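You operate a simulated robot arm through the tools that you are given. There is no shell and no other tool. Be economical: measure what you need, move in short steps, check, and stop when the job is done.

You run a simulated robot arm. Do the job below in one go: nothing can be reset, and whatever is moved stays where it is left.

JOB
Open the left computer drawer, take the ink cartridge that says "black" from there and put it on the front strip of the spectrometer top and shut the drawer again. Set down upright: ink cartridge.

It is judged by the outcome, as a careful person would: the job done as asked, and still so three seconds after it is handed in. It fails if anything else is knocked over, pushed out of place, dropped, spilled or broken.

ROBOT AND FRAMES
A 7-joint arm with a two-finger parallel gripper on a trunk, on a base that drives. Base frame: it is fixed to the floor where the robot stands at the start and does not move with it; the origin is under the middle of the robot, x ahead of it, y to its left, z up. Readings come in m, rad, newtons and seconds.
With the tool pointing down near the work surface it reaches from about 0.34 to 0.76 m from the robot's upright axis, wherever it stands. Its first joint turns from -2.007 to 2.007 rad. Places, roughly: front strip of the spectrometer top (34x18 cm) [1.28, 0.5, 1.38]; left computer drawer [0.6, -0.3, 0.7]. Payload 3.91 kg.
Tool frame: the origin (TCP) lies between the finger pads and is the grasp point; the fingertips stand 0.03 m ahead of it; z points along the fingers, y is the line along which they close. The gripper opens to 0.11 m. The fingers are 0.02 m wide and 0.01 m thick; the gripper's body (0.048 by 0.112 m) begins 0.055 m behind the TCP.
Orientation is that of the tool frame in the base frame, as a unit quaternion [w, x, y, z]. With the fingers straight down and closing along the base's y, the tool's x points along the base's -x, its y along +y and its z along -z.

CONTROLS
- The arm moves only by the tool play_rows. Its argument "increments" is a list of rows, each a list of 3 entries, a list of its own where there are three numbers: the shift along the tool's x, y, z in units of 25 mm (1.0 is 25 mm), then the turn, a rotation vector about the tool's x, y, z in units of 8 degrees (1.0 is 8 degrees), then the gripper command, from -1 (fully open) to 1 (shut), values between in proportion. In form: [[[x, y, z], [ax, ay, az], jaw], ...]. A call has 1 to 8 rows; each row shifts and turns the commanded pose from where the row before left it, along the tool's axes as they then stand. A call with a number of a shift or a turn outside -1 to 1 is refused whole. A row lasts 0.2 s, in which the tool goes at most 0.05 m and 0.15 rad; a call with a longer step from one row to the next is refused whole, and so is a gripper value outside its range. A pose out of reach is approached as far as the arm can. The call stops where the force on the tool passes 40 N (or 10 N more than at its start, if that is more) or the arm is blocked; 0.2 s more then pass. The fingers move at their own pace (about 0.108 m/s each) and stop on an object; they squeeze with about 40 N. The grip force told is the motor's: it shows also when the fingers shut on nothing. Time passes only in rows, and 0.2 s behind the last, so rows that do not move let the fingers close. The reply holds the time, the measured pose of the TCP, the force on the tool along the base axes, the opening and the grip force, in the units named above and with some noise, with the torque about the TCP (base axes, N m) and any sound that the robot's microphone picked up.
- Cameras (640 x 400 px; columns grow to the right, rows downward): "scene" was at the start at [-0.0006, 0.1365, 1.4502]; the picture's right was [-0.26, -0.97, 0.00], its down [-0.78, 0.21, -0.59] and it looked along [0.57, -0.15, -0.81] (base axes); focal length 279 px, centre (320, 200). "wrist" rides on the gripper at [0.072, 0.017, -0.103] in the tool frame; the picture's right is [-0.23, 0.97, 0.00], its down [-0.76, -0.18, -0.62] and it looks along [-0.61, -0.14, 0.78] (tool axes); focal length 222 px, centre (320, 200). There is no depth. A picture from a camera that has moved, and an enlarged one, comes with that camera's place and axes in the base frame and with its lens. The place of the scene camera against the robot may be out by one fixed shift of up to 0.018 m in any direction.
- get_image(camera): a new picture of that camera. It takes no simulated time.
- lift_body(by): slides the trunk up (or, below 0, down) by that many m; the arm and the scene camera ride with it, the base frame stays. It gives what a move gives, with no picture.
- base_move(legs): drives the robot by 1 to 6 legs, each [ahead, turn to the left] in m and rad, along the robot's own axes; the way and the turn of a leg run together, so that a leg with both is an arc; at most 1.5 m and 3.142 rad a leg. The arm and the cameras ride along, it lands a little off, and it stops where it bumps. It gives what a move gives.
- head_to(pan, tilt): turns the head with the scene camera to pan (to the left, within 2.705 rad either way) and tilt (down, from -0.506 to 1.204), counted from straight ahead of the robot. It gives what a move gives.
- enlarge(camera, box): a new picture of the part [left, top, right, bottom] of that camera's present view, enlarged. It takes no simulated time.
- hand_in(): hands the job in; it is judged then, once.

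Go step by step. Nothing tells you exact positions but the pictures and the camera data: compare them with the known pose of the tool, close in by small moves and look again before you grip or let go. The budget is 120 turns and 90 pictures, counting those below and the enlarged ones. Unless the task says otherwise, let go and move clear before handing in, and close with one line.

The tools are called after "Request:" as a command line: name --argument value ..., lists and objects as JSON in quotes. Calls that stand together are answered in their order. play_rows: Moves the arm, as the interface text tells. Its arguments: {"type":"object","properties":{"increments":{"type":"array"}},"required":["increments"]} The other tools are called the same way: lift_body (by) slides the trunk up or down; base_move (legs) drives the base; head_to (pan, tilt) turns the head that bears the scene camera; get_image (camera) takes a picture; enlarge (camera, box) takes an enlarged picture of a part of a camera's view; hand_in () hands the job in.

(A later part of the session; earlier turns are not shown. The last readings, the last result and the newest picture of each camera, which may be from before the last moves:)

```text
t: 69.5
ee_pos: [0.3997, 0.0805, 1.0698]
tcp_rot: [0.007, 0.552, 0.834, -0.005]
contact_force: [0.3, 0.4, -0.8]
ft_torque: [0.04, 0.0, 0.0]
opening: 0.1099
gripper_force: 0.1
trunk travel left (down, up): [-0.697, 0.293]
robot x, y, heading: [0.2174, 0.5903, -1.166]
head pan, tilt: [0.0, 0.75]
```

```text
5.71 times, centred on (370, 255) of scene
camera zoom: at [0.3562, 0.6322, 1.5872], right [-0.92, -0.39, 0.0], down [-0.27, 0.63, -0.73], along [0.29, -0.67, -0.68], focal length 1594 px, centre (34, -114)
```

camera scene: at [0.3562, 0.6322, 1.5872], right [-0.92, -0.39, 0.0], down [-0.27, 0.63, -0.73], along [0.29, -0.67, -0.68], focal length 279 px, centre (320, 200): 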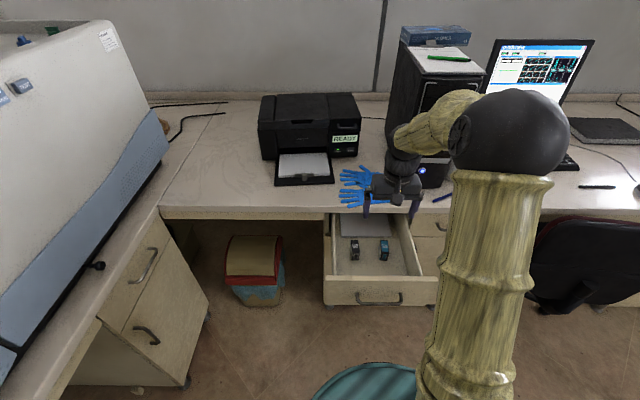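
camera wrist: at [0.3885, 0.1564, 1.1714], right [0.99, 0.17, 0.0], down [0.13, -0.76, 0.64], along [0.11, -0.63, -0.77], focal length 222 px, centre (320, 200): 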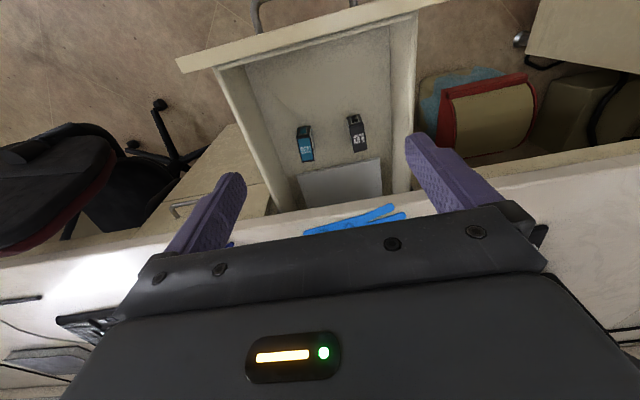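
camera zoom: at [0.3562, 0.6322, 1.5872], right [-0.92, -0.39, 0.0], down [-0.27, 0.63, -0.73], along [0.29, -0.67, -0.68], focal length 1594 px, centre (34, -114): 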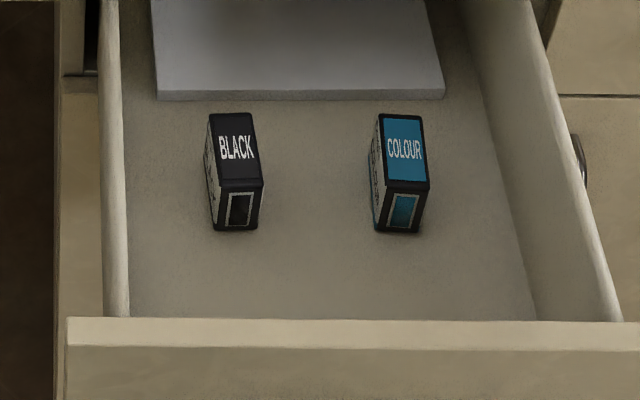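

The cartridge's top centre is (0.497,-0.015), turned about 2-3° from the tool. Moving above it and lowering partway.

Request:
play_rows --increments '[[[-1, 0.42, 0], [0, 0, 0], -1], [[-1, 0.42, 0], [0, 0, 0], -1], [[-1, 0.42, 0], [0, 0, 0], -1], [[-1, 0.42, 0], [0, 0, 0], -1], [[-1, 0.42, 0], [0, 0, -0.3], -1]]'

Request:
lift_body --by -0.21

Request:
get_image --camera "wrist"

Request:
get_image --camera "scene"

```text
t: 70.7
ee_pos: [0.4984, -0.0134, 1.0718]
tcp_rot: [0.007, 0.535, 0.845, -0.004]
contact_force: [1.1, -0.1, -0.1]
ft_torque: [0.03, 0.02, -0.02]
opening: 0.1099
gripper_force: 0.0
trunk travel left (down, up): [-0.697, 0.293]
robot x, y, heading: [0.2172, 0.5926, -1.169]
head pan, tilt: [0.0, 0.75]
```

```text
t: 72.9
ee_pos: [0.4974, -0.0128, 0.8618]
tcp_rot: [0.007, 0.535, 0.845, -0.005]
contact_force: [-0.6, 0.3, -0.6]
ft_torque: [0.0, 0.01, 0.0]
opening: 0.1096
gripper_force: 0.0
trunk travel left (down, up): [-0.487, 0.503]
robot x, y, heading: [0.2192, 0.591, -1.167]
head pan, tilt: [0.0, 0.75]
```

```text
54 pictures are left
camera wrist: at [0.4814, 0.0613, 0.9635], right [0.98, 0.21, 0.0], down [0.16, -0.75, 0.64], along [0.14, -0.62, -0.77], focal length 222 px, centre (320, 200)
```

wrist: 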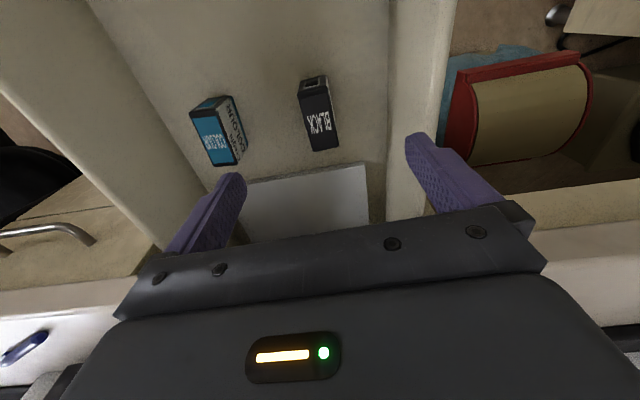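

```text
53 pictures are left
camera scene: at [0.3557, 0.6336, 1.3773], right [-0.92, -0.39, 0.0], down [-0.27, 0.63, -0.73], along [0.29, -0.67, -0.68], focal length 279 px, centre (320, 200)
```

scene: 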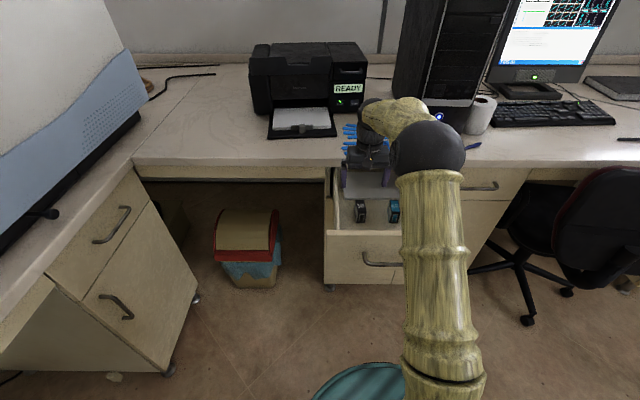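

The estimate holds (0.498,-0.014). Narrowing the fingers to ~6 cm and descending most of the way.

Request:
play_rows --increments '[[[0, 0, 0], [0, 0, 0], -0.09], [[0, 0, 0], [0, 0, 0], -0.09], [[0, 0, 1], [0, 0, 0], -0.09], [[0, 0, 1], [0, 0, 0], -0.09], [[0, 0, 1], [0, 0, 0], -0.09], [[0, 0, 0.6], [0, 0, 0], -0.09]]'

Request:
get_image --camera "wrist"

```text
t: 74.3
ee_pos: [0.4982, -0.0133, 0.7723]
tcp_rot: [0.006, 0.535, 0.845, -0.006]
contact_force: [0.4, -0.6, -0.6]
ft_torque: [0.03, -0.01, 0.03]
opening: 0.0602
gripper_force: 0.0
trunk travel left (down, up): [-0.487, 0.503]
robot x, y, heading: [0.2181, 0.5928, -1.17]
head pan, tilt: [0.0, 0.75]
```

```text
52 pictures are left
camera wrist: at [0.4817, 0.0599, 0.8737], right [0.98, 0.21, 0.0], down [0.16, -0.75, 0.64], along [0.14, -0.62, -0.77], focal length 222 px, centre (320, 200)
```

wrist: 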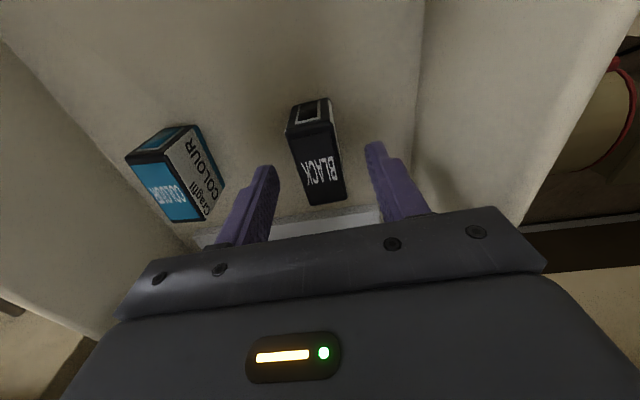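

The fingers straddle the black cartridge evenly. Going down the last 34 mm and closing.

Request:
play_rows --increments '[[[0, 0, 0.7], [0, 0, 0], -0.09], [[0, 0, 0.66], [0, 0, 0], -0.09]]'

Request:
get_image --camera "wrist"

```text
t: 74.9
ee_pos: [0.4975, -0.0149, 0.739]
tcp_rot: [0.008, 0.535, 0.845, -0.006]
contact_force: [0.0, 0.2, 0.8]
ft_torque: [-0.02, 0.01, 0.0]
opening: 0.0597
gripper_force: 0.0
trunk travel left (down, up): [-0.487, 0.503]
robot x, y, heading: [0.2162, 0.59, -1.168]
head pan, tilt: [0.0, 0.75]
```

```text
51 pictures are left
camera wrist: at [0.483, 0.0594, 0.8397], right [0.98, 0.21, 0.0], down [0.16, -0.75, 0.64], along [0.14, -0.62, -0.77], focal length 222 px, centre (320, 200)
```

wrist: 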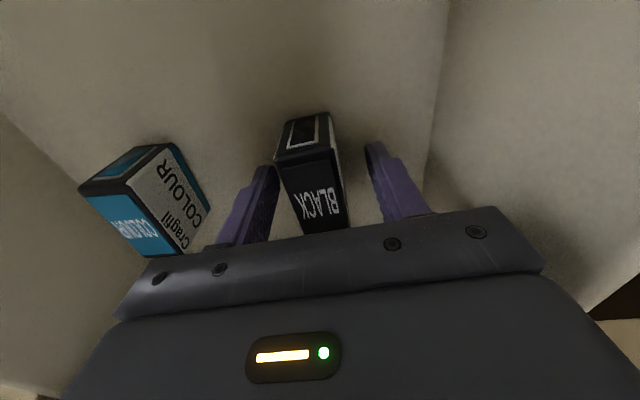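

Request:
play_rows --increments '[[[0, 0, 0], [0, 0, 0], 1], [[0, 0, 0], [0, 0, 0], 1], [[0, 0, 0], [0, 0, 0], 1]]'

Request:
get_image --camera "wrist"

```text
t: 75.7
ee_pos: [0.499, -0.0149, 0.7388]
tcp_rot: [0.007, 0.535, 0.845, -0.005]
contact_force: [-0.6, -0.2, -0.2]
ft_torque: [0.01, 0.02, -0.04]
opening: 0.0292
gripper_force: 39.3
trunk travel left (down, up): [-0.487, 0.503]
robot x, y, heading: [0.2165, 0.5916, -1.166]
head pan, tilt: [0.0, 0.75]
```

```text
50 pictures are left
camera wrist: at [0.483, 0.0595, 0.8399], right [0.98, 0.21, 0.0], down [0.16, -0.75, 0.64], along [0.14, -0.62, -0.77], focal length 222 px, centre (320, 200)
```

wrist: 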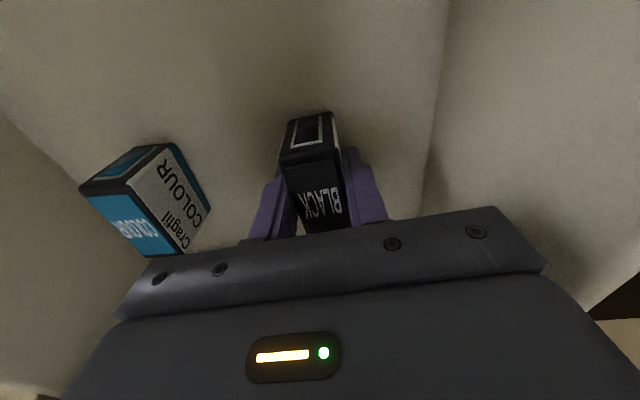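

Gripped at 29 mm. Lifting straight out of the drawer to full trunk height.

Request:
lift_body --by 0.5

Request:
play_rows --increments '[[[0, 0, -1], [0, 0, 0], 1], [[0, 0, -1], [0, 0, 0], 1], [[0, 0, -1], [0, 0, 0], 1], [[0, 0, -1], [0, 0, 0], 1], [[0, 0, -1], [0, 0, 0], 1], [[0, 0, -1], [0, 0, 0], 1], [[0, 0, -1], [0, 0, 0], 1], [[0, 0, -1], [0, 0, 0], 1]]'

Request:
get_image --camera "wrist"

```text
refused: 0.5 is not a number from -0.4 to 0.4
```

```text
t: 77.5
ee_pos: [0.4979, -0.013, 0.9383]
tcp_rot: [0.007, 0.537, 0.844, -0.005]
contact_force: [0.3, 0.4, 0.1]
ft_torque: [0.02, 0.02, 0.0]
opening: 0.0
gripper_force: 37.3
trunk travel left (down, up): [-0.487, 0.503]
robot x, y, heading: [0.2219, 0.5918, -1.167]
head pan, tilt: [0.0, 0.75]
```

```text
49 pictures are left
camera wrist: at [0.4822, 0.0616, 1.0385], right [0.98, 0.21, 0.0], down [0.16, -0.75, 0.64], along [0.14, -0.62, -0.77], focal length 222 px, centre (320, 200)
```

wrist: 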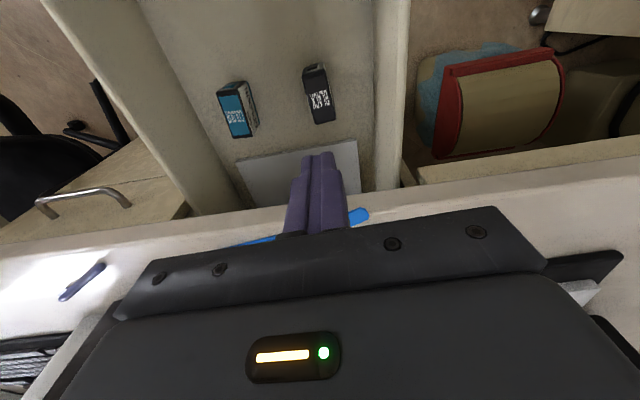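

The cartridge slipped out of the grip during the rise and appears still upright in its place. Zooming to check it.

Request:
enlarge --camera "wrist" --box '[200, 40, 360, 160]'

```text
3.33 times, centred on (280, 100) of wrist
camera zoom: at [0.4822, 0.0616, 1.0385], right [0.98, 0.21, 0.0], down [0.16, -0.75, 0.64], along [0.14, -0.62, -0.77], focal length 740 px, centre (453, 533)
```

zoom: 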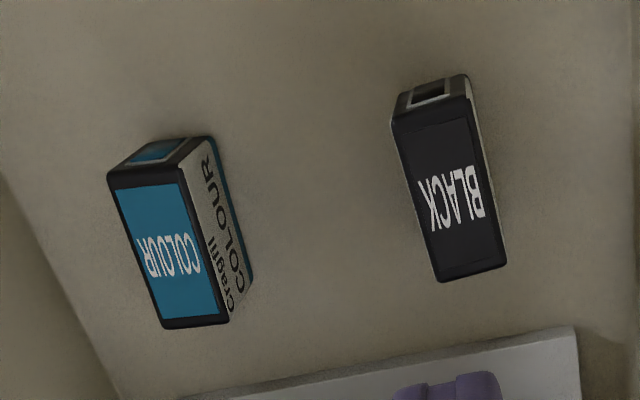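

It stands unharmed at (0.498,-0.013), yawed ~2.5° more than the tool. I'll realign, re-descend a bit deeper, grip again and lift gently.

Request:
play_rows --increments '[[[0, 0, 0], [0, 0, -0.3], -0.09], [[0, 0, 0], [0, 0, 0], -0.09], [[0, 0, 1], [0, 0, 0], -0.09], [[0, 0, 1], [0, 0, 0], -0.09], [[0, 0, 1], [0, 0, 0], -0.09], [[0, 0, 1], [0, 0, 0], -0.09], [[0, 0, 1], [0, 0, 0], -0.09], [[0, 0, 1], [0, 0, 0], -0.09]]'

Request:
enlarge --camera "wrist" --box '[220, 80, 420, 240]'

```text
t: 79.3
ee_pos: [0.4969, -0.0148, 0.7866]
tcp_rot: [0.008, 0.518, 0.855, -0.006]
contact_force: [0.1, -0.7, -0.6]
ft_torque: [0.0, 0.02, -0.02]
opening: 0.0601
gripper_force: 0.0
trunk travel left (down, up): [-0.487, 0.503]
robot x, y, heading: [0.2206, 0.5887, -1.169]
head pan, tilt: [0.0, 0.75]
```

```text
2.50 times, centred on (320, 160) of wrist
camera zoom: at [0.4782, 0.059, 0.8885], right [0.97, 0.25, 0.0], down [0.19, -0.75, 0.64], along [0.16, -0.62, -0.77], focal length 555 px, centre (320, 300)
```

zoom: 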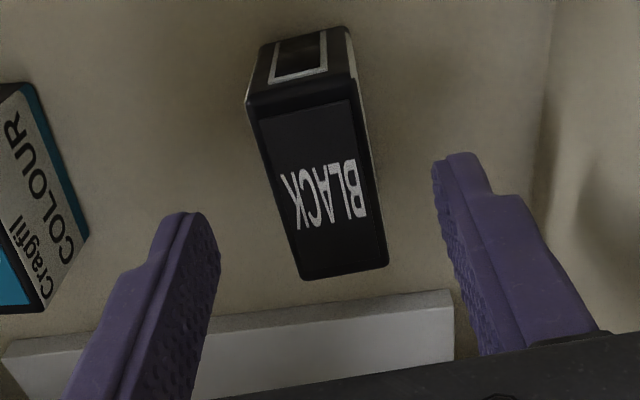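

Yaw matches now. Descending to z≈0.731 and closing with a longer dwell.

Request:
play_rows --increments '[[[0, 0, 0.9], [0, 0, 0], -0.09], [[0, 0, 0.9], [0, 0, 0], -0.09], [[0, 0, 0.42], [0, 0, 0], -0.09], [[0, 0, 0], [0, 0, 0], 1], [[0, 0, 0], [0, 0, 0], 1], [[0, 0, 0], [0, 0, 0], 1], [[0, 0, 0], [0, 0, 0], 1], [[0, 0, 0], [0, 0, 0], 1]]'

Request:
get_image --camera "wrist"

```text
t: 81.1
ee_pos: [0.4979, -0.0159, 0.7313]
tcp_rot: [0.007, 0.517, 0.856, -0.006]
contact_force: [-0.6, -0.4, 0.1]
ft_torque: [-0.05, 0.01, 0.04]
opening: 0.0288
gripper_force: 40.1
trunk travel left (down, up): [-0.487, 0.503]
robot x, y, heading: [0.2173, 0.5945, -1.168]
head pan, tilt: [0.0, 0.75]
```

```text
46 pictures are left
camera wrist: at [0.4789, 0.0579, 0.8325], right [0.97, 0.25, 0.0], down [0.19, -0.75, 0.64], along [0.16, -0.62, -0.77], focal length 222 px, centre (320, 200)
```

wrist: 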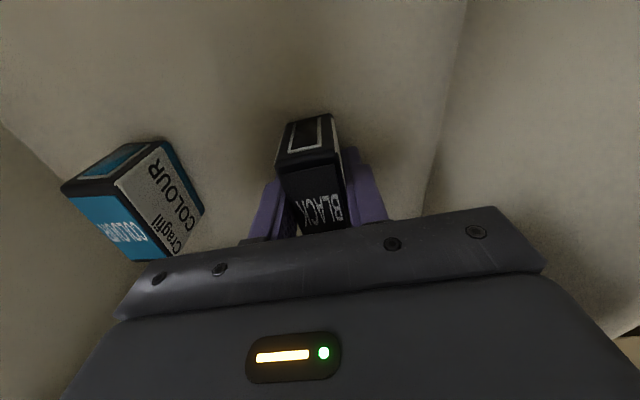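

Request:
play_rows --increments '[[[0, 0, -0.1], [0, 0, 0], 1], [[0, 0, -0.15], [0, 0, 0], 1], [[0, 0, -0.25], [0, 0, 0], 1], [[0, 0, -0.3], [0, 0, 0], 1], [[0, 0, -0.3], [0, 0, 0], 1]]'

Request:
get_image --camera "wrist"

```text
t: 82.3
ee_pos: [0.4978, -0.0146, 0.7617]
tcp_rot: [0.007, 0.518, 0.855, -0.005]
contact_force: [-0.7, -0.1, -0.2]
ft_torque: [-0.02, 0.0, -0.02]
opening: 0.029
gripper_force: 40.5
trunk travel left (down, up): [-0.487, 0.503]
robot x, y, heading: [0.2156, 0.5873, -1.174]
head pan, tilt: [0.0, 0.75]
```

```text
45 pictures are left
camera wrist: at [0.4797, 0.059, 0.8617], right [0.97, 0.25, 0.0], down [0.19, -0.75, 0.64], along [0.16, -0.62, -0.77], focal length 222 px, centre (320, 200)
```

wrist: 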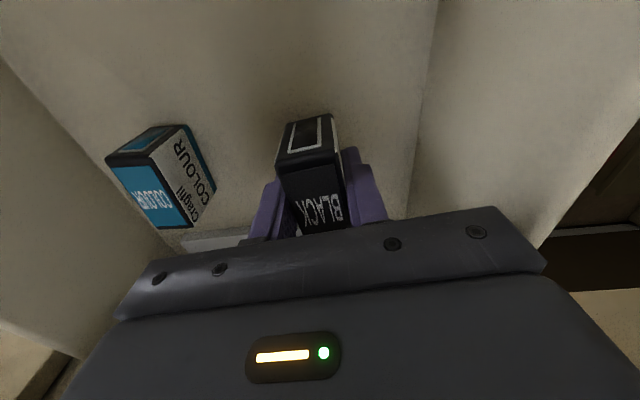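

It is held this time. Lifting on with the trunk, then checking.

Request:
lift_body --by 0.2

Request:
get_image --camera "wrist"

```text
t: 84.5
ee_pos: [0.4989, -0.0131, 0.9603]
tcp_rot: [0.007, 0.518, 0.856, -0.005]
contact_force: [-0.3, -0.2, 0.2]
ft_torque: [0.03, 0.0, 0.06]
opening: 0.0291
gripper_force: 39.7
trunk travel left (down, up): [-0.687, 0.303]
robot x, y, heading: [0.2166, 0.5887, -1.174]
head pan, tilt: [0.0, 0.75]
```

```text
44 pictures are left
camera wrist: at [0.4798, 0.0588, 1.0614], right [0.97, 0.25, 0.0], down [0.19, -0.75, 0.64], along [0.16, -0.62, -0.77], focal length 222 px, centre (320, 200)
```

wrist: 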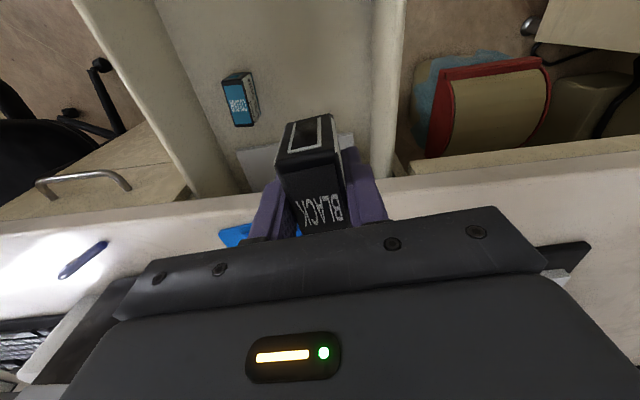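

Held firmly. Raising the trunk the rest, then the arm gently.

Request:
lift_body --by 0.3

Request:
play_rows --increments '[[[0, 0, -0.3], [0, 0, 0], 1], [[0, 0, -0.6], [0, 0, 0], 1], [[0, 0, -0.8], [0, 0, 0], 1], [[0, 0, -0.8], [0, 0, 0], 1], [[0, 0, -0.8], [0, 0, 0], 1], [[0, 0, -0.8], [0, 0, 0], 1], [[0, 0, -0.8], [0, 0, 0], 1], [[0, 0, -0.5], [0, 0, 0], 1]]'

Request:
play_rows --increments '[[[0, 0, -0.3], [0, 0, 0], 1], [[0, 0, -0.6], [0, 0, 0], 1], [[0, 0, -0.8], [0, 0, 0], 1], [[0, 0, -0.8], [0, 0, 0], 1], [[0, 0, -0.5], [0, 0, 0], 1]]'

Request:
get_image --camera "wrist"

```text
t: 87.5
ee_pos: [0.4984, -0.0146, 1.2605]
tcp_rot: [0.007, 0.517, 0.856, -0.005]
contact_force: [-0.5, 1.0, -0.1]
ft_torque: [-0.03, -0.01, -0.03]
opening: 0.0293
gripper_force: 39.5
trunk travel left (down, up): [-0.987, 0.003]
robot x, y, heading: [0.2169, 0.5891, -1.169]
head pan, tilt: [0.0, 0.75]
```

```text
t: 89.3
ee_pos: [0.4981, -0.0109, 1.3964]
tcp_rot: [0.007, 0.517, 0.856, -0.006]
contact_force: [-0.3, 0.1, 0.5]
ft_torque: [-0.03, -0.01, 0.0]
opening: 0.0289
gripper_force: 39.9
trunk travel left (down, up): [-0.987, 0.003]
robot x, y, heading: [0.217, 0.5907, -1.17]
head pan, tilt: [0.0, 0.75]
```

```text
t: 90.5
ee_pos: [0.4971, -0.0106, 1.4713]
tcp_rot: [0.007, 0.518, 0.856, -0.005]
contact_force: [0.3, 0.0, -1.3]
ft_torque: [0.02, -0.01, -0.01]
opening: 0.0289
gripper_force: 39.8
trunk travel left (down, up): [-0.987, 0.003]
robot x, y, heading: [0.2196, 0.5949, -1.169]
head pan, tilt: [0.0, 0.75]
```

```text
43 pictures are left
camera wrist: at [0.479, 0.0622, 1.5719], right [0.97, 0.25, 0.0], down [0.19, -0.75, 0.64], along [0.16, -0.62, -0.77], focal length 222 px, centre (320, 200)
```

wrist: 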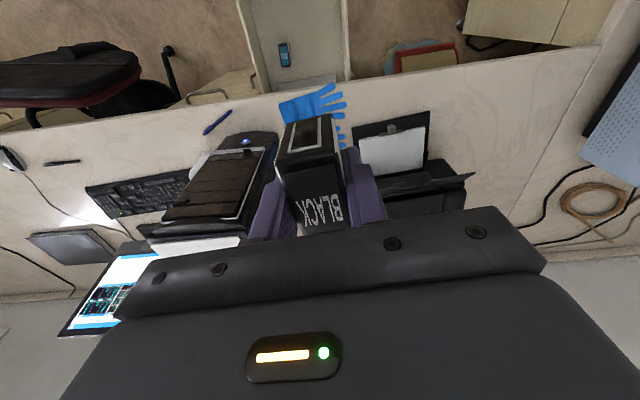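

Still held, at z 1.47. Turning left toward the spectrometer, well clear of everything at this height.

Request:
base_move --legs '[[0, 1.11]]'

Request:
head_to --pan 0.1 --tilt 0.45

Request:
get_image --camera "scene"

Request:
get_image --camera "wrist"

```text
t: 93.7
ee_pos: [0.8831, 0.5879, 1.4705]
tcp_rot: [0.008, -0.02, 1.0, -0.001]
contact_force: [0.9, -1.0, -0.1]
ft_torque: [-0.03, 0.0, -0.01]
opening: 0.029
gripper_force: 40.3
trunk travel left (down, up): [-0.987, 0.003]
robot x, y, heading: [0.2184, 0.5913, -0.036]
head pan, tilt: [0.0, 0.75]
```

```text
t: 94.5
ee_pos: [0.8823, 0.5877, 1.4707]
tcp_rot: [0.009, -0.021, 1.0, -0.001]
contact_force: [-0.2, 0.6, 0.1]
ft_torque: [-0.01, -0.01, -0.02]
opening: 0.0294
gripper_force: 40.0
trunk travel left (down, up): [-0.987, 0.003]
robot x, y, heading: [0.2184, 0.594, -0.036]
head pan, tilt: [0.099, 0.45]
```

```text
42 pictures are left
camera scene: at [0.2443, 0.7556, 1.9037], right [0.06, -1.0, 0.0], down [-0.44, -0.03, -0.9], along [0.9, 0.05, -0.44], focal length 279 px, centre (320, 200)
```

scene: 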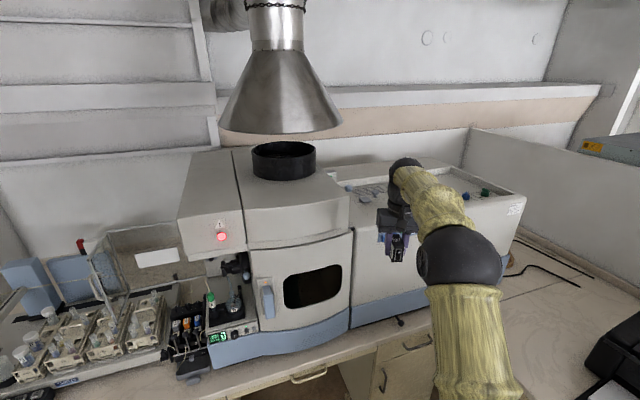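

```text
41 pictures are left
camera wrist: at [0.8087, 0.6017, 1.5715], right [0.19, 0.98, 0.0], down [0.76, -0.15, 0.64], along [0.63, -0.12, -0.77], focal length 222 px, centre (320, 200)
```

wrist: 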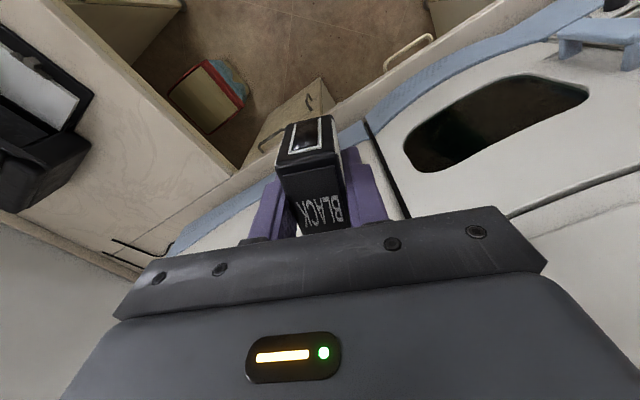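

Zooming on the spectrometer's right-hand body top to see the front strip.

Request:
enlarge --camera "scene" --box '[330, 130, 540, 270]'

```text
2.86 times, centred on (435, 200) of scene
camera zoom: at [0.2443, 0.7556, 1.9037], right [0.06, -1.0, 0.0], down [-0.44, -0.03, -0.9], along [0.9, 0.05, -0.44], focal length 797 px, centre (-9, 200)
```

zoom: 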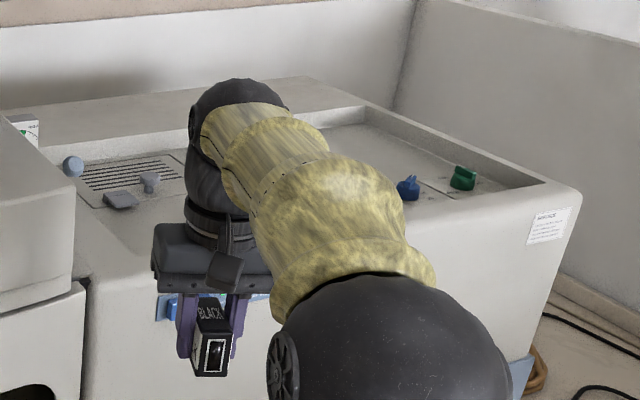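

There are small items at the back of the top, but the front strip looks clear. I'll raise slightly and drive forward in stages.

Request:
play_rows --increments '[[[0, 0, -0.4], [0, 0, 0], 1], [[0, 0, -0.6], [0, 0, 0], 1], [[0, 0, -0.4], [0, 0, 0], 1]]'

Request:
base_move --legs '[[0, -0.06], [0.22, 0]]'

Request:
get_image --camera "wrist"

Request:
get_image --camera "scene"

```text
t: 95.3
ee_pos: [0.8821, 0.5881, 1.5063]
tcp_rot: [0.009, -0.019, 1.0, 0.0]
contact_force: [0.8, 0.8, 0.0]
ft_torque: [0.0, -0.03, 0.02]
opening: 0.0289
gripper_force: 40.3
trunk travel left (down, up): [-0.987, 0.003]
robot x, y, heading: [0.2164, 0.5932, -0.039]
head pan, tilt: [0.099, 0.45]
```

```text
t: 97.5
ee_pos: [1.0986, 0.5254, 1.5061]
tcp_rot: [0.009, 0.011, 1.0, -0.001]
contact_force: [0.4, 0.1, -0.8]
ft_torque: [0.01, -0.01, 0.02]
opening: 0.0292
gripper_force: 39.7
trunk travel left (down, up): [-0.987, 0.003]
robot x, y, heading: [0.4379, 0.57, -0.099]
head pan, tilt: [0.099, 0.45]
```

```text
39 pictures are left
camera wrist: at [1.0247, 0.5432, 1.6069], right [0.25, 0.97, 0.0], down [0.75, -0.19, 0.64], along [0.62, -0.16, -0.77], focal length 222 px, centre (320, 200)
```

wrist: 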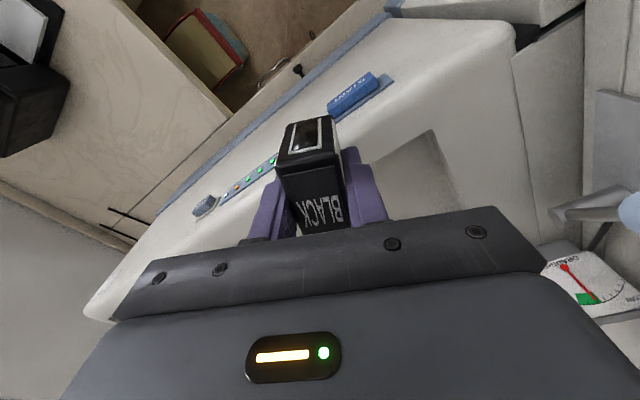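

```text
38 pictures are left
camera scene: at [0.4721, 0.731, 1.9037], right [0.0, -1.0, 0.0], down [-0.44, 0.0, -0.9], along [0.9, 0.0, -0.44], focal length 279 px, centre (320, 200)
```

scene: 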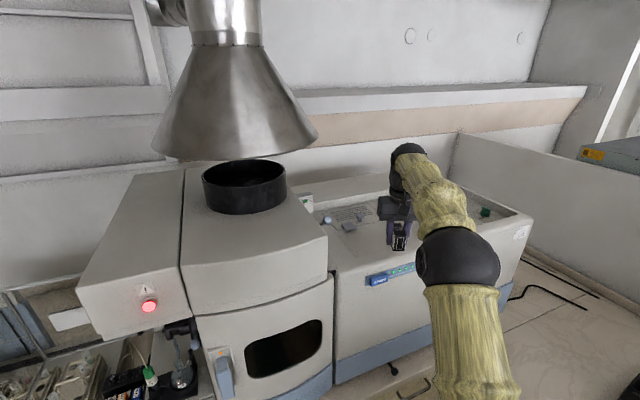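

The darker area whose front-left corner is near (1.144,0.634) matches the strip's corner. Driving the rest of the way and looking again.

Request:
base_move --legs '[[0.12, 0]]'

Request:
get_image --camera "wrist"

Request:
enlarge --camera "scene" --box '[300, 130, 560, 300]'

```text
t: 98.7
ee_pos: [1.218, 0.5122, 1.5053]
tcp_rot: [0.009, 0.01, 1.0, -0.002]
contact_force: [0.6, -1.0, -0.5]
ft_torque: [0.01, 0.02, 0.05]
opening: 0.0291
gripper_force: 40.7
trunk travel left (down, up): [-0.987, 0.003]
robot x, y, heading: [0.5566, 0.5603, -0.099]
head pan, tilt: [0.099, 0.45]
```

```text
37 pictures are left
camera wrist: at [1.1442, 0.531, 1.6069], right [0.25, 0.97, 0.0], down [0.75, -0.19, 0.64], along [0.62, -0.16, -0.77], focal length 222 px, centre (320, 200)
```

wrist: 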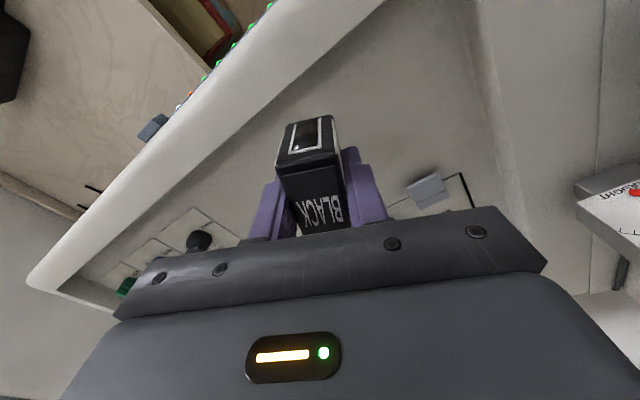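

```text
2.35 times, centred on (430, 215) of scene
camera zoom: at [0.5916, 0.7186, 1.9037], right [0.0, -1.0, 0.0], down [-0.44, 0.0, -0.9], along [0.9, 0.0, -0.44], focal length 656 px, centre (61, 165)
```

zoom: 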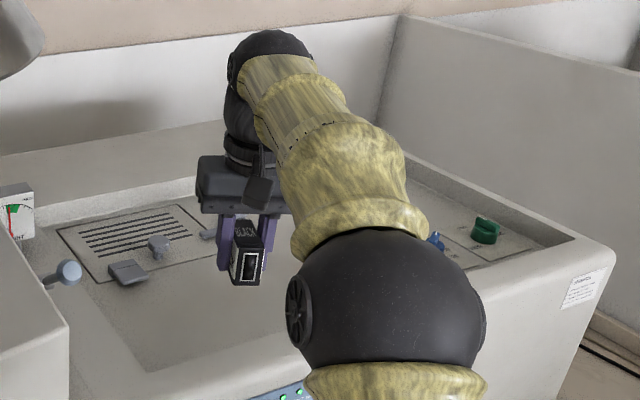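

I see the tray-like top now; its floor under the cartridge is empty and I'm just inside the strip's front. Moving to about (1.26,0.524) and turning to align with the spectrometer.

Request:
play_rows --increments '[[[-0.56, 0.16, 0], [0, 0, 0], 1], [[-0.56, 0.16, 0], [0, 0, 0], 1], [[-0.56, 0.16, 0], [0, 0, 0], 1], [[0, 0, 0], [0, 0, -0.72], 1], [[0, 0, 0], [0, 0, -0.72], 1], [[0, 0, 0], [0, 0, -0.72], 1], [[0, 0, 0], [0, 0, -0.72], 1]]'

Request:
get_image --camera "wrist"

Request:
enlarge --camera "scene" --box '[300, 130, 560, 300]'

```text
t: 100.3
ee_pos: [1.2515, 0.5229, 1.5059]
tcp_rot: [0.009, -0.19, 0.982, -0.002]
contact_force: [-0.2, 0.9, -0.1]
ft_torque: [0.01, 0.01, -0.02]
opening: 0.029
gripper_force: 40.2
out of reach, approached as far as the arm can: row 3
trunk travel left (down, up): [-0.987, 0.003]
robot x, y, heading: [0.5541, 0.5555, -0.1]
head pan, tilt: [0.099, 0.45]
```

```text
35 pictures are left
camera wrist: at [1.1756, 0.5115, 1.6065], right [-0.15, 0.99, -0.01], down [0.76, 0.12, 0.64], along [0.63, 0.09, -0.77], focal length 222 px, centre (320, 200)
```

wrist: 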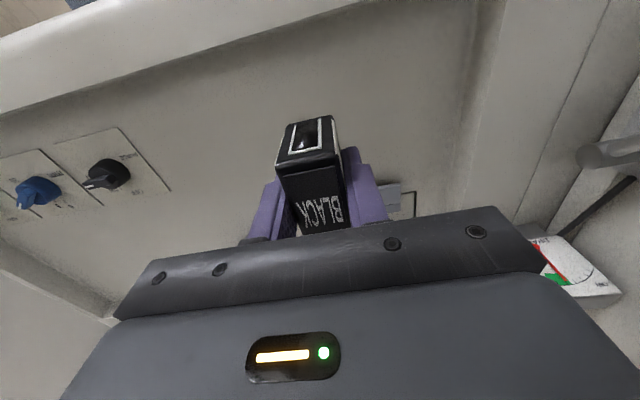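

```text
2.35 times, centred on (430, 215) of scene
camera zoom: at [0.592, 0.7187, 1.9037], right [0.0, -1.0, 0.0], down [-0.44, 0.0, -0.9], along [0.9, 0.0, -0.44], focal length 656 px, centre (61, 165)
```

zoom: 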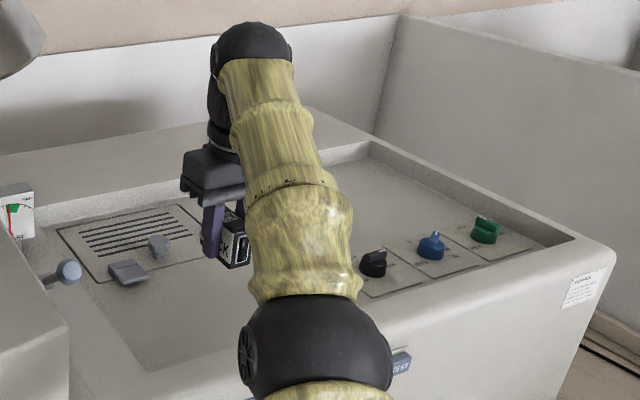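

At (1.2515,0.523), within the strip (u≈-2 cm, 3 cm left of centre). Descending most of the way.

Request:
play_rows --increments '[[[0, 0, 0.5], [0, 0, 0], 1], [[0, 0, 0.8], [0, 0, 0], 1], [[0, 0, 0.8], [0, 0, 0], 1], [[0, 0, 0.5], [0, 0, 0], 1]]'

Request:
get_image --camera "wrist"

```text
t: 101.3
ee_pos: [1.2504, 0.5224, 1.443]
tcp_rot: [0.01, -0.189, 0.982, -0.002]
contact_force: [0.3, 0.5, -1.2]
ft_torque: [0.01, 0.01, 0.0]
opening: 0.0289
gripper_force: 39.9
trunk travel left (down, up): [-0.987, 0.003]
robot x, y, heading: [0.5588, 0.5622, -0.107]
head pan, tilt: [0.099, 0.45]
```

```text
33 pictures are left
camera wrist: at [1.175, 0.5112, 1.5435], right [-0.15, 0.99, -0.01], down [0.76, 0.12, 0.64], along [0.63, 0.09, -0.77], focal length 222 px, centre (320, 200)
```

wrist: 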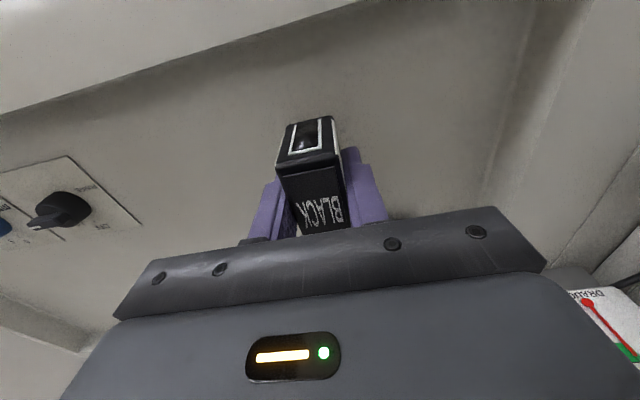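

Clear floor all round. Now in 5 mm, then smaller, steps feeling for contact.

Request:
play_rows --increments '[[[0, 0, 0.2], [0, 0, 0], 1], [[0, 0, 0.2], [0, 0, 0], 1], [[0, 0, 0.2], [0, 0, 0], 1]]'

Request:
play_rows --increments '[[[0, 0, 0.12], [0, 0, 0], 1], [[0, 0, 0.12], [0, 0, 0], 1]]'

```text
t: 102.1
ee_pos: [1.2509, 0.5215, 1.4274]
tcp_rot: [0.008, -0.189, 0.982, -0.003]
contact_force: [-0.4, 0.8, -0.5]
ft_torque: [0.04, -0.03, 0.01]
opening: 0.0289
gripper_force: 39.9
trunk travel left (down, up): [-0.987, 0.003]
robot x, y, heading: [0.5566, 0.559, -0.098]
head pan, tilt: [0.099, 0.45]
```

```text
t: 102.7
ee_pos: [1.2511, 0.5234, 1.4208]
tcp_rot: [0.008, -0.189, 0.982, -0.004]
contact_force: [1.0, -0.3, -0.1]
ft_torque: [-0.01, -0.01, -0.05]
opening: 0.0295
gripper_force: 39.8
trunk travel left (down, up): [-0.987, 0.003]
robot x, y, heading: [0.5549, 0.5576, -0.1]
head pan, tilt: [0.099, 0.45]
```

Request:
play_rows --increments '[[[0, 0, 0.12], [0, 0, 0], 1], [[0, 0, 0.12], [0, 0, 0], 1]]'

Request:
get_image --camera "wrist"

```text
t: 103.3
ee_pos: [1.2509, 0.5228, 1.4141]
tcp_rot: [0.008, -0.189, 0.982, -0.003]
contact_force: [-0.8, -0.7, -0.5]
ft_torque: [0.01, 0.0, 0.03]
opening: 0.0292
gripper_force: 40.0
trunk travel left (down, up): [-0.987, 0.003]
robot x, y, heading: [0.5521, 0.5567, -0.106]
head pan, tilt: [0.099, 0.45]
```

```text
32 pictures are left
camera wrist: at [1.1762, 0.5112, 1.5151], right [-0.15, 0.99, -0.01], down [0.76, 0.12, 0.64], along [0.63, 0.09, -0.77], focal length 222 px, centre (320, 200)
```

wrist: 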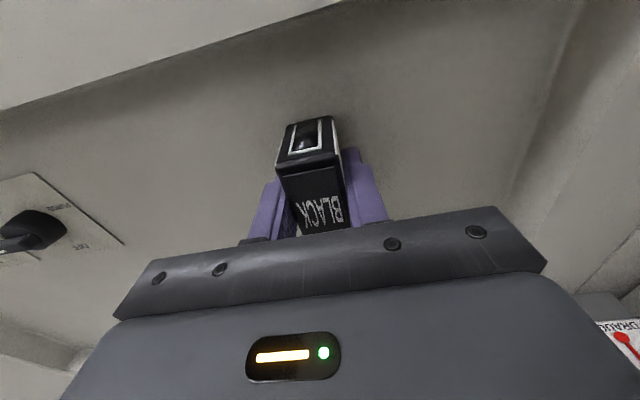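

Request:
play_rows --increments '[[[0, 0, 0.08], [0, 0, 0], 1], [[0, 0, 0.08], [0, 0, 0], 1]]'

Request:
play_rows --increments '[[[0, 0, 0.06], [0, 0, 0], 1], [[0, 0, 0.06], [0, 0, 0], 1]]'

```text
t: 103.9
ee_pos: [1.2503, 0.5231, 1.4114]
tcp_rot: [0.008, -0.188, 0.982, -0.003]
contact_force: [-0.6, 0.4, -0.4]
ft_torque: [0.0, 0.01, 0.01]
opening: 0.0289
gripper_force: 39.9
trunk travel left (down, up): [-0.987, 0.003]
robot x, y, heading: [0.5538, 0.5593, -0.106]
head pan, tilt: [0.099, 0.45]
```

```text
t: 104.5
ee_pos: [1.2503, 0.5236, 1.4068]
tcp_rot: [0.009, -0.189, 0.982, -0.003]
contact_force: [0.6, -0.3, 0.2]
ft_torque: [0.01, -0.02, -0.04]
opening: 0.0292
gripper_force: 39.9
trunk travel left (down, up): [-0.987, 0.003]
robot x, y, heading: [0.5555, 0.56, -0.106]
head pan, tilt: [0.099, 0.45]
```

Request:
play_rows --increments '[[[0, 0, 0.06], [0, 0, 0], 1], [[0, 0, 0.06], [0, 0, 0], 1]]'

Request:
enlarge --camera "wrist" --box '[240, 90, 400, 210]'

```text
t: 105.1
ee_pos: [1.2512, 0.5237, 1.405]
tcp_rot: [0.008, -0.189, 0.982, -0.003]
contact_force: [0.0, 1.2, -1.7]
ft_torque: [0.04, 0.02, 0.01]
opening: 0.0291
gripper_force: 39.9
trunk travel left (down, up): [-0.987, 0.003]
robot x, y, heading: [0.5538, 0.5578, -0.098]
head pan, tilt: [0.099, 0.45]
```

```text
3.33 times, centred on (320, 150) of wrist
camera zoom: at [1.1764, 0.5113, 1.5053], right [-0.15, 0.99, -0.01], down [0.76, 0.12, 0.64], along [0.63, 0.09, -0.77], focal length 740 px, centre (320, 367)
```

zoom: 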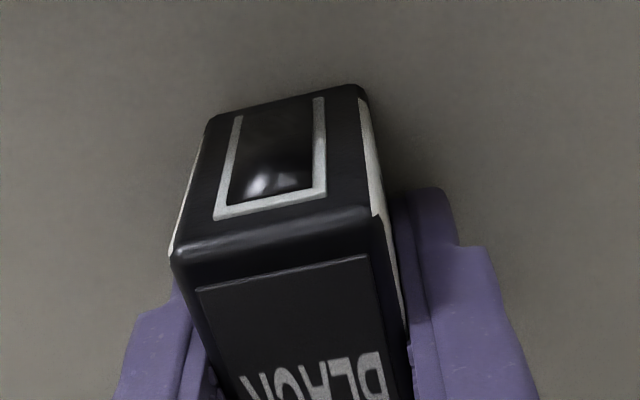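

Request:
play_rows --increments '[[[0, 0, 0.06], [0, 0, 0], 1], [[0, 0, 0.06], [0, 0, 0], 1]]'

Request:
play_rows --increments '[[[0, 0, 0.05], [0, 0, 0], 1], [[0, 0, 0.05], [0, 0, 0], 1]]'

```text
t: 105.7
ee_pos: [1.2515, 0.5227, 1.4037]
tcp_rot: [0.012, -0.188, 0.982, -0.003]
contact_force: [2.3, -0.1, 13.9]
ft_torque: [0.15, 0.19, -0.02]
opening: 0.029
gripper_force: 39.3
trunk travel left (down, up): [-0.987, 0.003]
robot x, y, heading: [0.552, 0.5586, -0.102]
head pan, tilt: [0.099, 0.45]
```

```text
t: 106.3
ee_pos: [1.2503, 0.5225, 1.4037]
tcp_rot: [0.013, -0.189, 0.982, -0.004]
contact_force: [10.1, 0.7, 32.6]
ft_torque: [0.12, 0.39, -0.03]
opening: 0.0288
gripper_force: 40.0
trunk travel left (down, up): [-0.987, 0.003]
robot x, y, heading: [0.5551, 0.5554, -0.1]
head pan, tilt: [0.099, 0.45]
```

Contact at TCP z≈1.404. Relieving the press, then opening slowly.

Request:
play_rows --increments '[[[0, 0, -0.12], [0, 0, 0], 1], [[0, 0, 0], [0, 0, 0], 1]]'

```text
t: 106.9
ee_pos: [1.2501, 0.5225, 1.4035]
tcp_rot: [0.009, -0.189, 0.982, -0.003]
contact_force: [6.5, 2.3, 23.6]
ft_torque: [0.34, -0.21, -0.04]
opening: 0.0292
gripper_force: 39.7
trunk travel left (down, up): [-0.987, 0.003]
robot x, y, heading: [0.5579, 0.5574, -0.099]
head pan, tilt: [0.099, 0.45]
```

Request:
play_rows --increments '[[[0, 0, -0.06], [0, 0, 0], 1], [[0, 0, 0], [0, 0, 0], 1]]'

```text
t: 107.5
ee_pos: [1.2504, 0.5231, 1.4029]
tcp_rot: [0.007, -0.188, 0.982, -0.003]
contact_force: [2.0, 2.2, 13.8]
ft_torque: [0.33, -0.34, -0.02]
opening: 0.029
gripper_force: 40.0
trunk travel left (down, up): [-0.987, 0.003]
robot x, y, heading: [0.5546, 0.5578, -0.1]
head pan, tilt: [0.099, 0.45]
```

Request:
play_rows --increments '[[[0, 0, -0.03], [0, 0, 0], 0.4], [[0, 0, 0], [0, 0, 0], 0.2], [[0, 0, 0], [0, 0, 0], -0.09], [[0, 0, 0], [0, 0, 0], -0.09]]'

Request:
get_image --camera "wrist"

```text
t: 108.5
ee_pos: [1.2517, 0.522, 1.4045]
tcp_rot: [0.008, -0.189, 0.982, -0.004]
contact_force: [-0.2, -1.3, 0.5]
ft_torque: [-0.01, -0.02, 0.01]
opening: 0.0603
gripper_force: 0.1
trunk travel left (down, up): [-0.987, 0.003]
robot x, y, heading: [0.5544, 0.559, -0.099]
head pan, tilt: [0.099, 0.45]
```

```text
30 pictures are left
camera wrist: at [1.1765, 0.51, 1.5048], right [-0.15, 0.99, -0.01], down [0.76, 0.12, 0.64], along [0.63, 0.09, -0.77], focal length 222 px, centre (320, 200)
```

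wrist: 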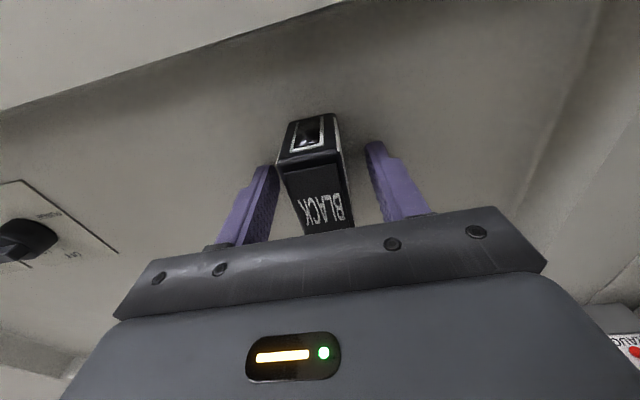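

The cartridge stands free and upright between the open fingers. Rising straight up.

Request:
play_rows --increments '[[[0, 0, -0.5], [0, 0, 0], -0.09], [[0, 0, -0.8], [0, 0, 0], -0.09], [[0, 0, -0.8], [0, 0, 0], -0.09], [[0, 0, -0.8], [0, 0, 0], -0.09], [[0, 0, -0.8], [0, 0, 0], -0.09], [[0, 0, -0.8], [0, 0, 0], -0.09], [[0, 0, -0.4], [0, 0, 0], -0.09]]'

Request:
get_image --camera "wrist"

```text
t: 110.1
ee_pos: [1.2382, 0.525, 1.5233]
tcp_rot: [0.008, -0.189, 0.982, -0.003]
contact_force: [0.2, -0.6, -0.3]
ft_torque: [0.0, -0.01, 0.01]
opening: 0.0601
gripper_force: 0.1
out of reach, approached as far as the arm can: row 6, 7
trunk travel left (down, up): [-0.987, 0.003]
robot x, y, heading: [0.5551, 0.5539, -0.1]
head pan, tilt: [0.099, 0.45]
```

```text
29 pictures are left
camera wrist: at [1.1639, 0.5144, 1.6252], right [-0.15, 0.99, -0.01], down [0.76, 0.12, 0.64], along [0.63, 0.09, -0.77], focal length 222 px, centre (320, 200)
```

wrist: 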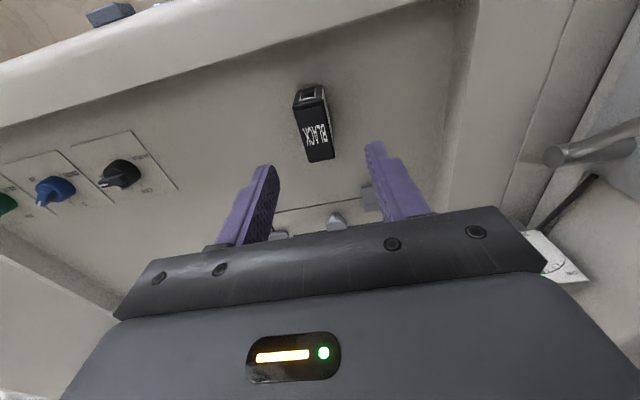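

Cartridge placed upright in the strip. Now back out and return to the drawer, standing a bit farther from it to push it shut.

Request:
base_move --legs '[[-0.34, 0], [0, -1.07], [-0.15, 0]]'

Request:
head_to --pan 0.0 --tilt 0.75

Request:
get_image --camera "scene"

```text
t: 116.0
ee_pos: [0.4566, 0.1116, 1.5223]
tcp_rot: [0.005, 0.337, 0.941, -0.007]
contact_force: [0.0, 0.1, -0.2]
ft_torque: [0.01, 0.03, 0.0]
opening: 0.0598
gripper_force: 0.0
trunk travel left (down, up): [-0.987, 0.003]
robot x, y, heading: [0.1531, 0.7289, -1.175]
head pan, tilt: [0.099, 0.45]
```

```text
t: 116.8
ee_pos: [0.4562, 0.1121, 1.5243]
tcp_rot: [0.006, 0.337, 0.941, -0.006]
contact_force: [-0.5, 0.2, 0.0]
ft_torque: [-0.01, -0.02, 0.0]
opening: 0.0599
gripper_force: 0.1
trunk travel left (down, up): [-0.987, 0.003]
robot x, y, heading: [0.1551, 0.7322, -1.169]
head pan, tilt: [0.0, 0.75]
```

```text
28 pictures are left
camera scene: at [0.2938, 0.7697, 1.8773], right [-0.92, -0.39, 0.0], down [-0.26, 0.63, -0.73], along [0.28, -0.67, -0.68], focal length 279 px, centre (320, 200)
```

scene: 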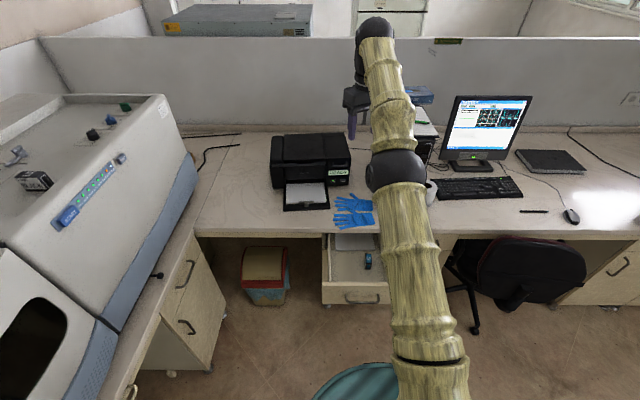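

Rotating the tool square, closing the fingers, and moving to just in front of the drawer handle (x,y≈0.335,0.22).

Request:
play_rows --increments '[[[0, 0, 0], [0, 0, 0.87], 1], [[0, 0, 0], [0, 0, 0.87], 1], [[0, 0, 0], [0, 0, 0.87], 1], [[0, 0, 0], [0, 0, 0.87], 1]]'

Request:
play_rows --increments '[[[0.98, -0.46, 0], [0, 0, 0], 1], [[0.98, -0.46, 0], [0, 0, 0], 1], [[0.98, -0.46, 0], [0, 0, 0], 1], [[0.98, -0.46, 0], [0, 0, 0], 1], [[0.98, -0.46, 0], [0, 0, 0], 1], [[0.98, -0.46, 0], [0, 0, 0], 1]]'

Request:
lift_body --by -0.4

Request:
get_image --camera "wrist"

Request:
get_image --camera "scene"

```text
t: 117.8
ee_pos: [0.4573, 0.1129, 1.5234]
tcp_rot: [0.008, 0.554, 0.832, -0.005]
contact_force: [0.6, -0.8, 0.2]
ft_torque: [-0.02, -0.01, 0.04]
opening: 0.0001
gripper_force: 37.6
trunk travel left (down, up): [-0.987, 0.003]
robot x, y, heading: [0.1559, 0.7287, -1.173]
head pan, tilt: [0.0, 0.75]
```

```text
t: 119.2
ee_pos: [0.3363, 0.223, 1.5239]
tcp_rot: [0.009, 0.554, 0.832, -0.006]
contact_force: [-0.6, 0.8, 0.6]
ft_torque: [-0.01, -0.01, 0.0]
opening: 0.0
gripper_force: 37.9
trunk travel left (down, up): [-0.987, 0.003]
robot x, y, heading: [0.1583, 0.7298, -1.164]
head pan, tilt: [0.0, 0.75]
```

```text
t: 123.0
ee_pos: [0.3371, 0.221, 1.122]
tcp_rot: [0.008, 0.554, 0.832, -0.006]
contact_force: [0.0, -0.6, 0.0]
ft_torque: [0.0, -0.03, 0.03]
opening: 0.0
gripper_force: 38.0
trunk travel left (down, up): [-0.587, 0.403]
robot x, y, heading: [0.1534, 0.7269, -1.173]
head pan, tilt: [0.0, 0.75]
```

```text
27 pictures are left
camera wrist: at [0.3244, 0.2962, 1.2232], right [0.99, 0.17, 0.0], down [0.13, -0.76, 0.64], along [0.11, -0.63, -0.77], focal length 222 px, centre (320, 200)
```

wrist: 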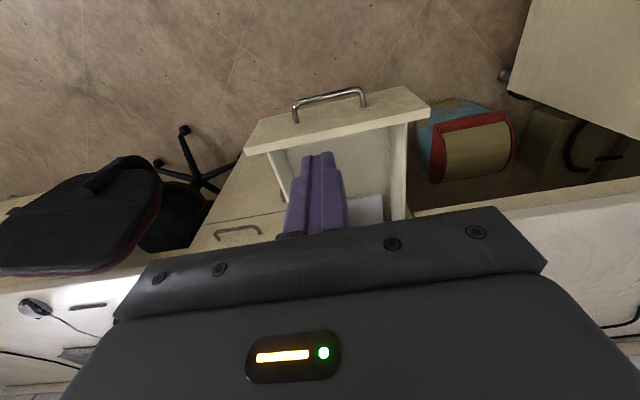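

```text
26 pictures are left
camera scene: at [0.2936, 0.7701, 1.4773], right [-0.92, -0.39, 0.0], down [-0.26, 0.63, -0.73], along [0.28, -0.67, -0.68], focal length 279 px, centre (320, 200)
```

scene: 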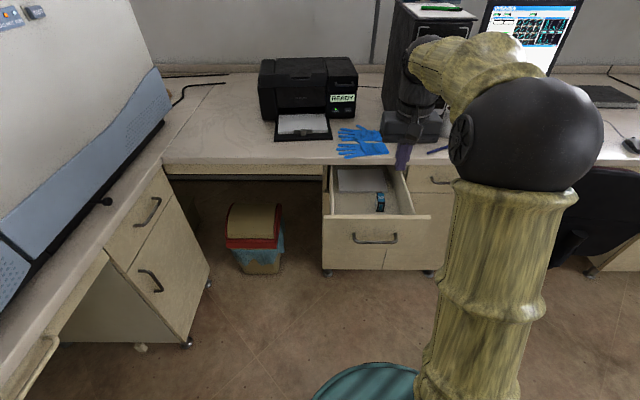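

The bar's middle is about (0.364,0.172), roughly 5.5 cm ahead of the TCP. Lowering to handle height.

Request:
lift_body --by -0.337

Request:
get_image --camera "wrist"

```text
t: 126.3
ee_pos: [0.3362, 0.222, 0.787]
tcp_rot: [0.007, 0.553, 0.833, -0.005]
contact_force: [-0.6, 0.0, 0.2]
ft_torque: [-0.02, -0.02, -0.02]
opening: 0.0
gripper_force: 37.8
trunk travel left (down, up): [-0.25, 0.74]
robot x, y, heading: [0.1567, 0.7306, -1.169]
head pan, tilt: [0.0, 0.75]
```

```text
25 pictures are left
camera wrist: at [0.3244, 0.2962, 0.8862], right [0.99, 0.17, 0.0], down [0.13, -0.76, 0.64], along [0.11, -0.63, -0.77], focal length 222 px, centre (320, 200)
```

wrist: 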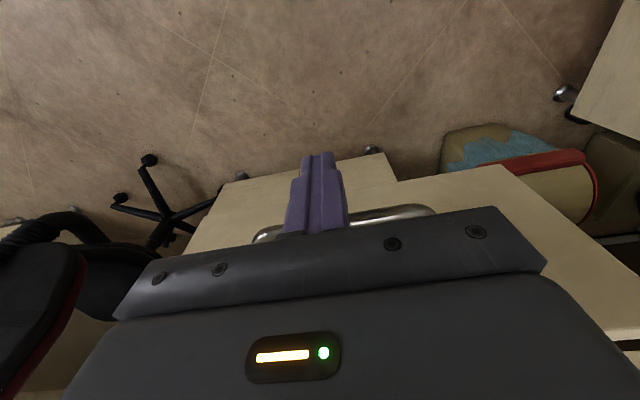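

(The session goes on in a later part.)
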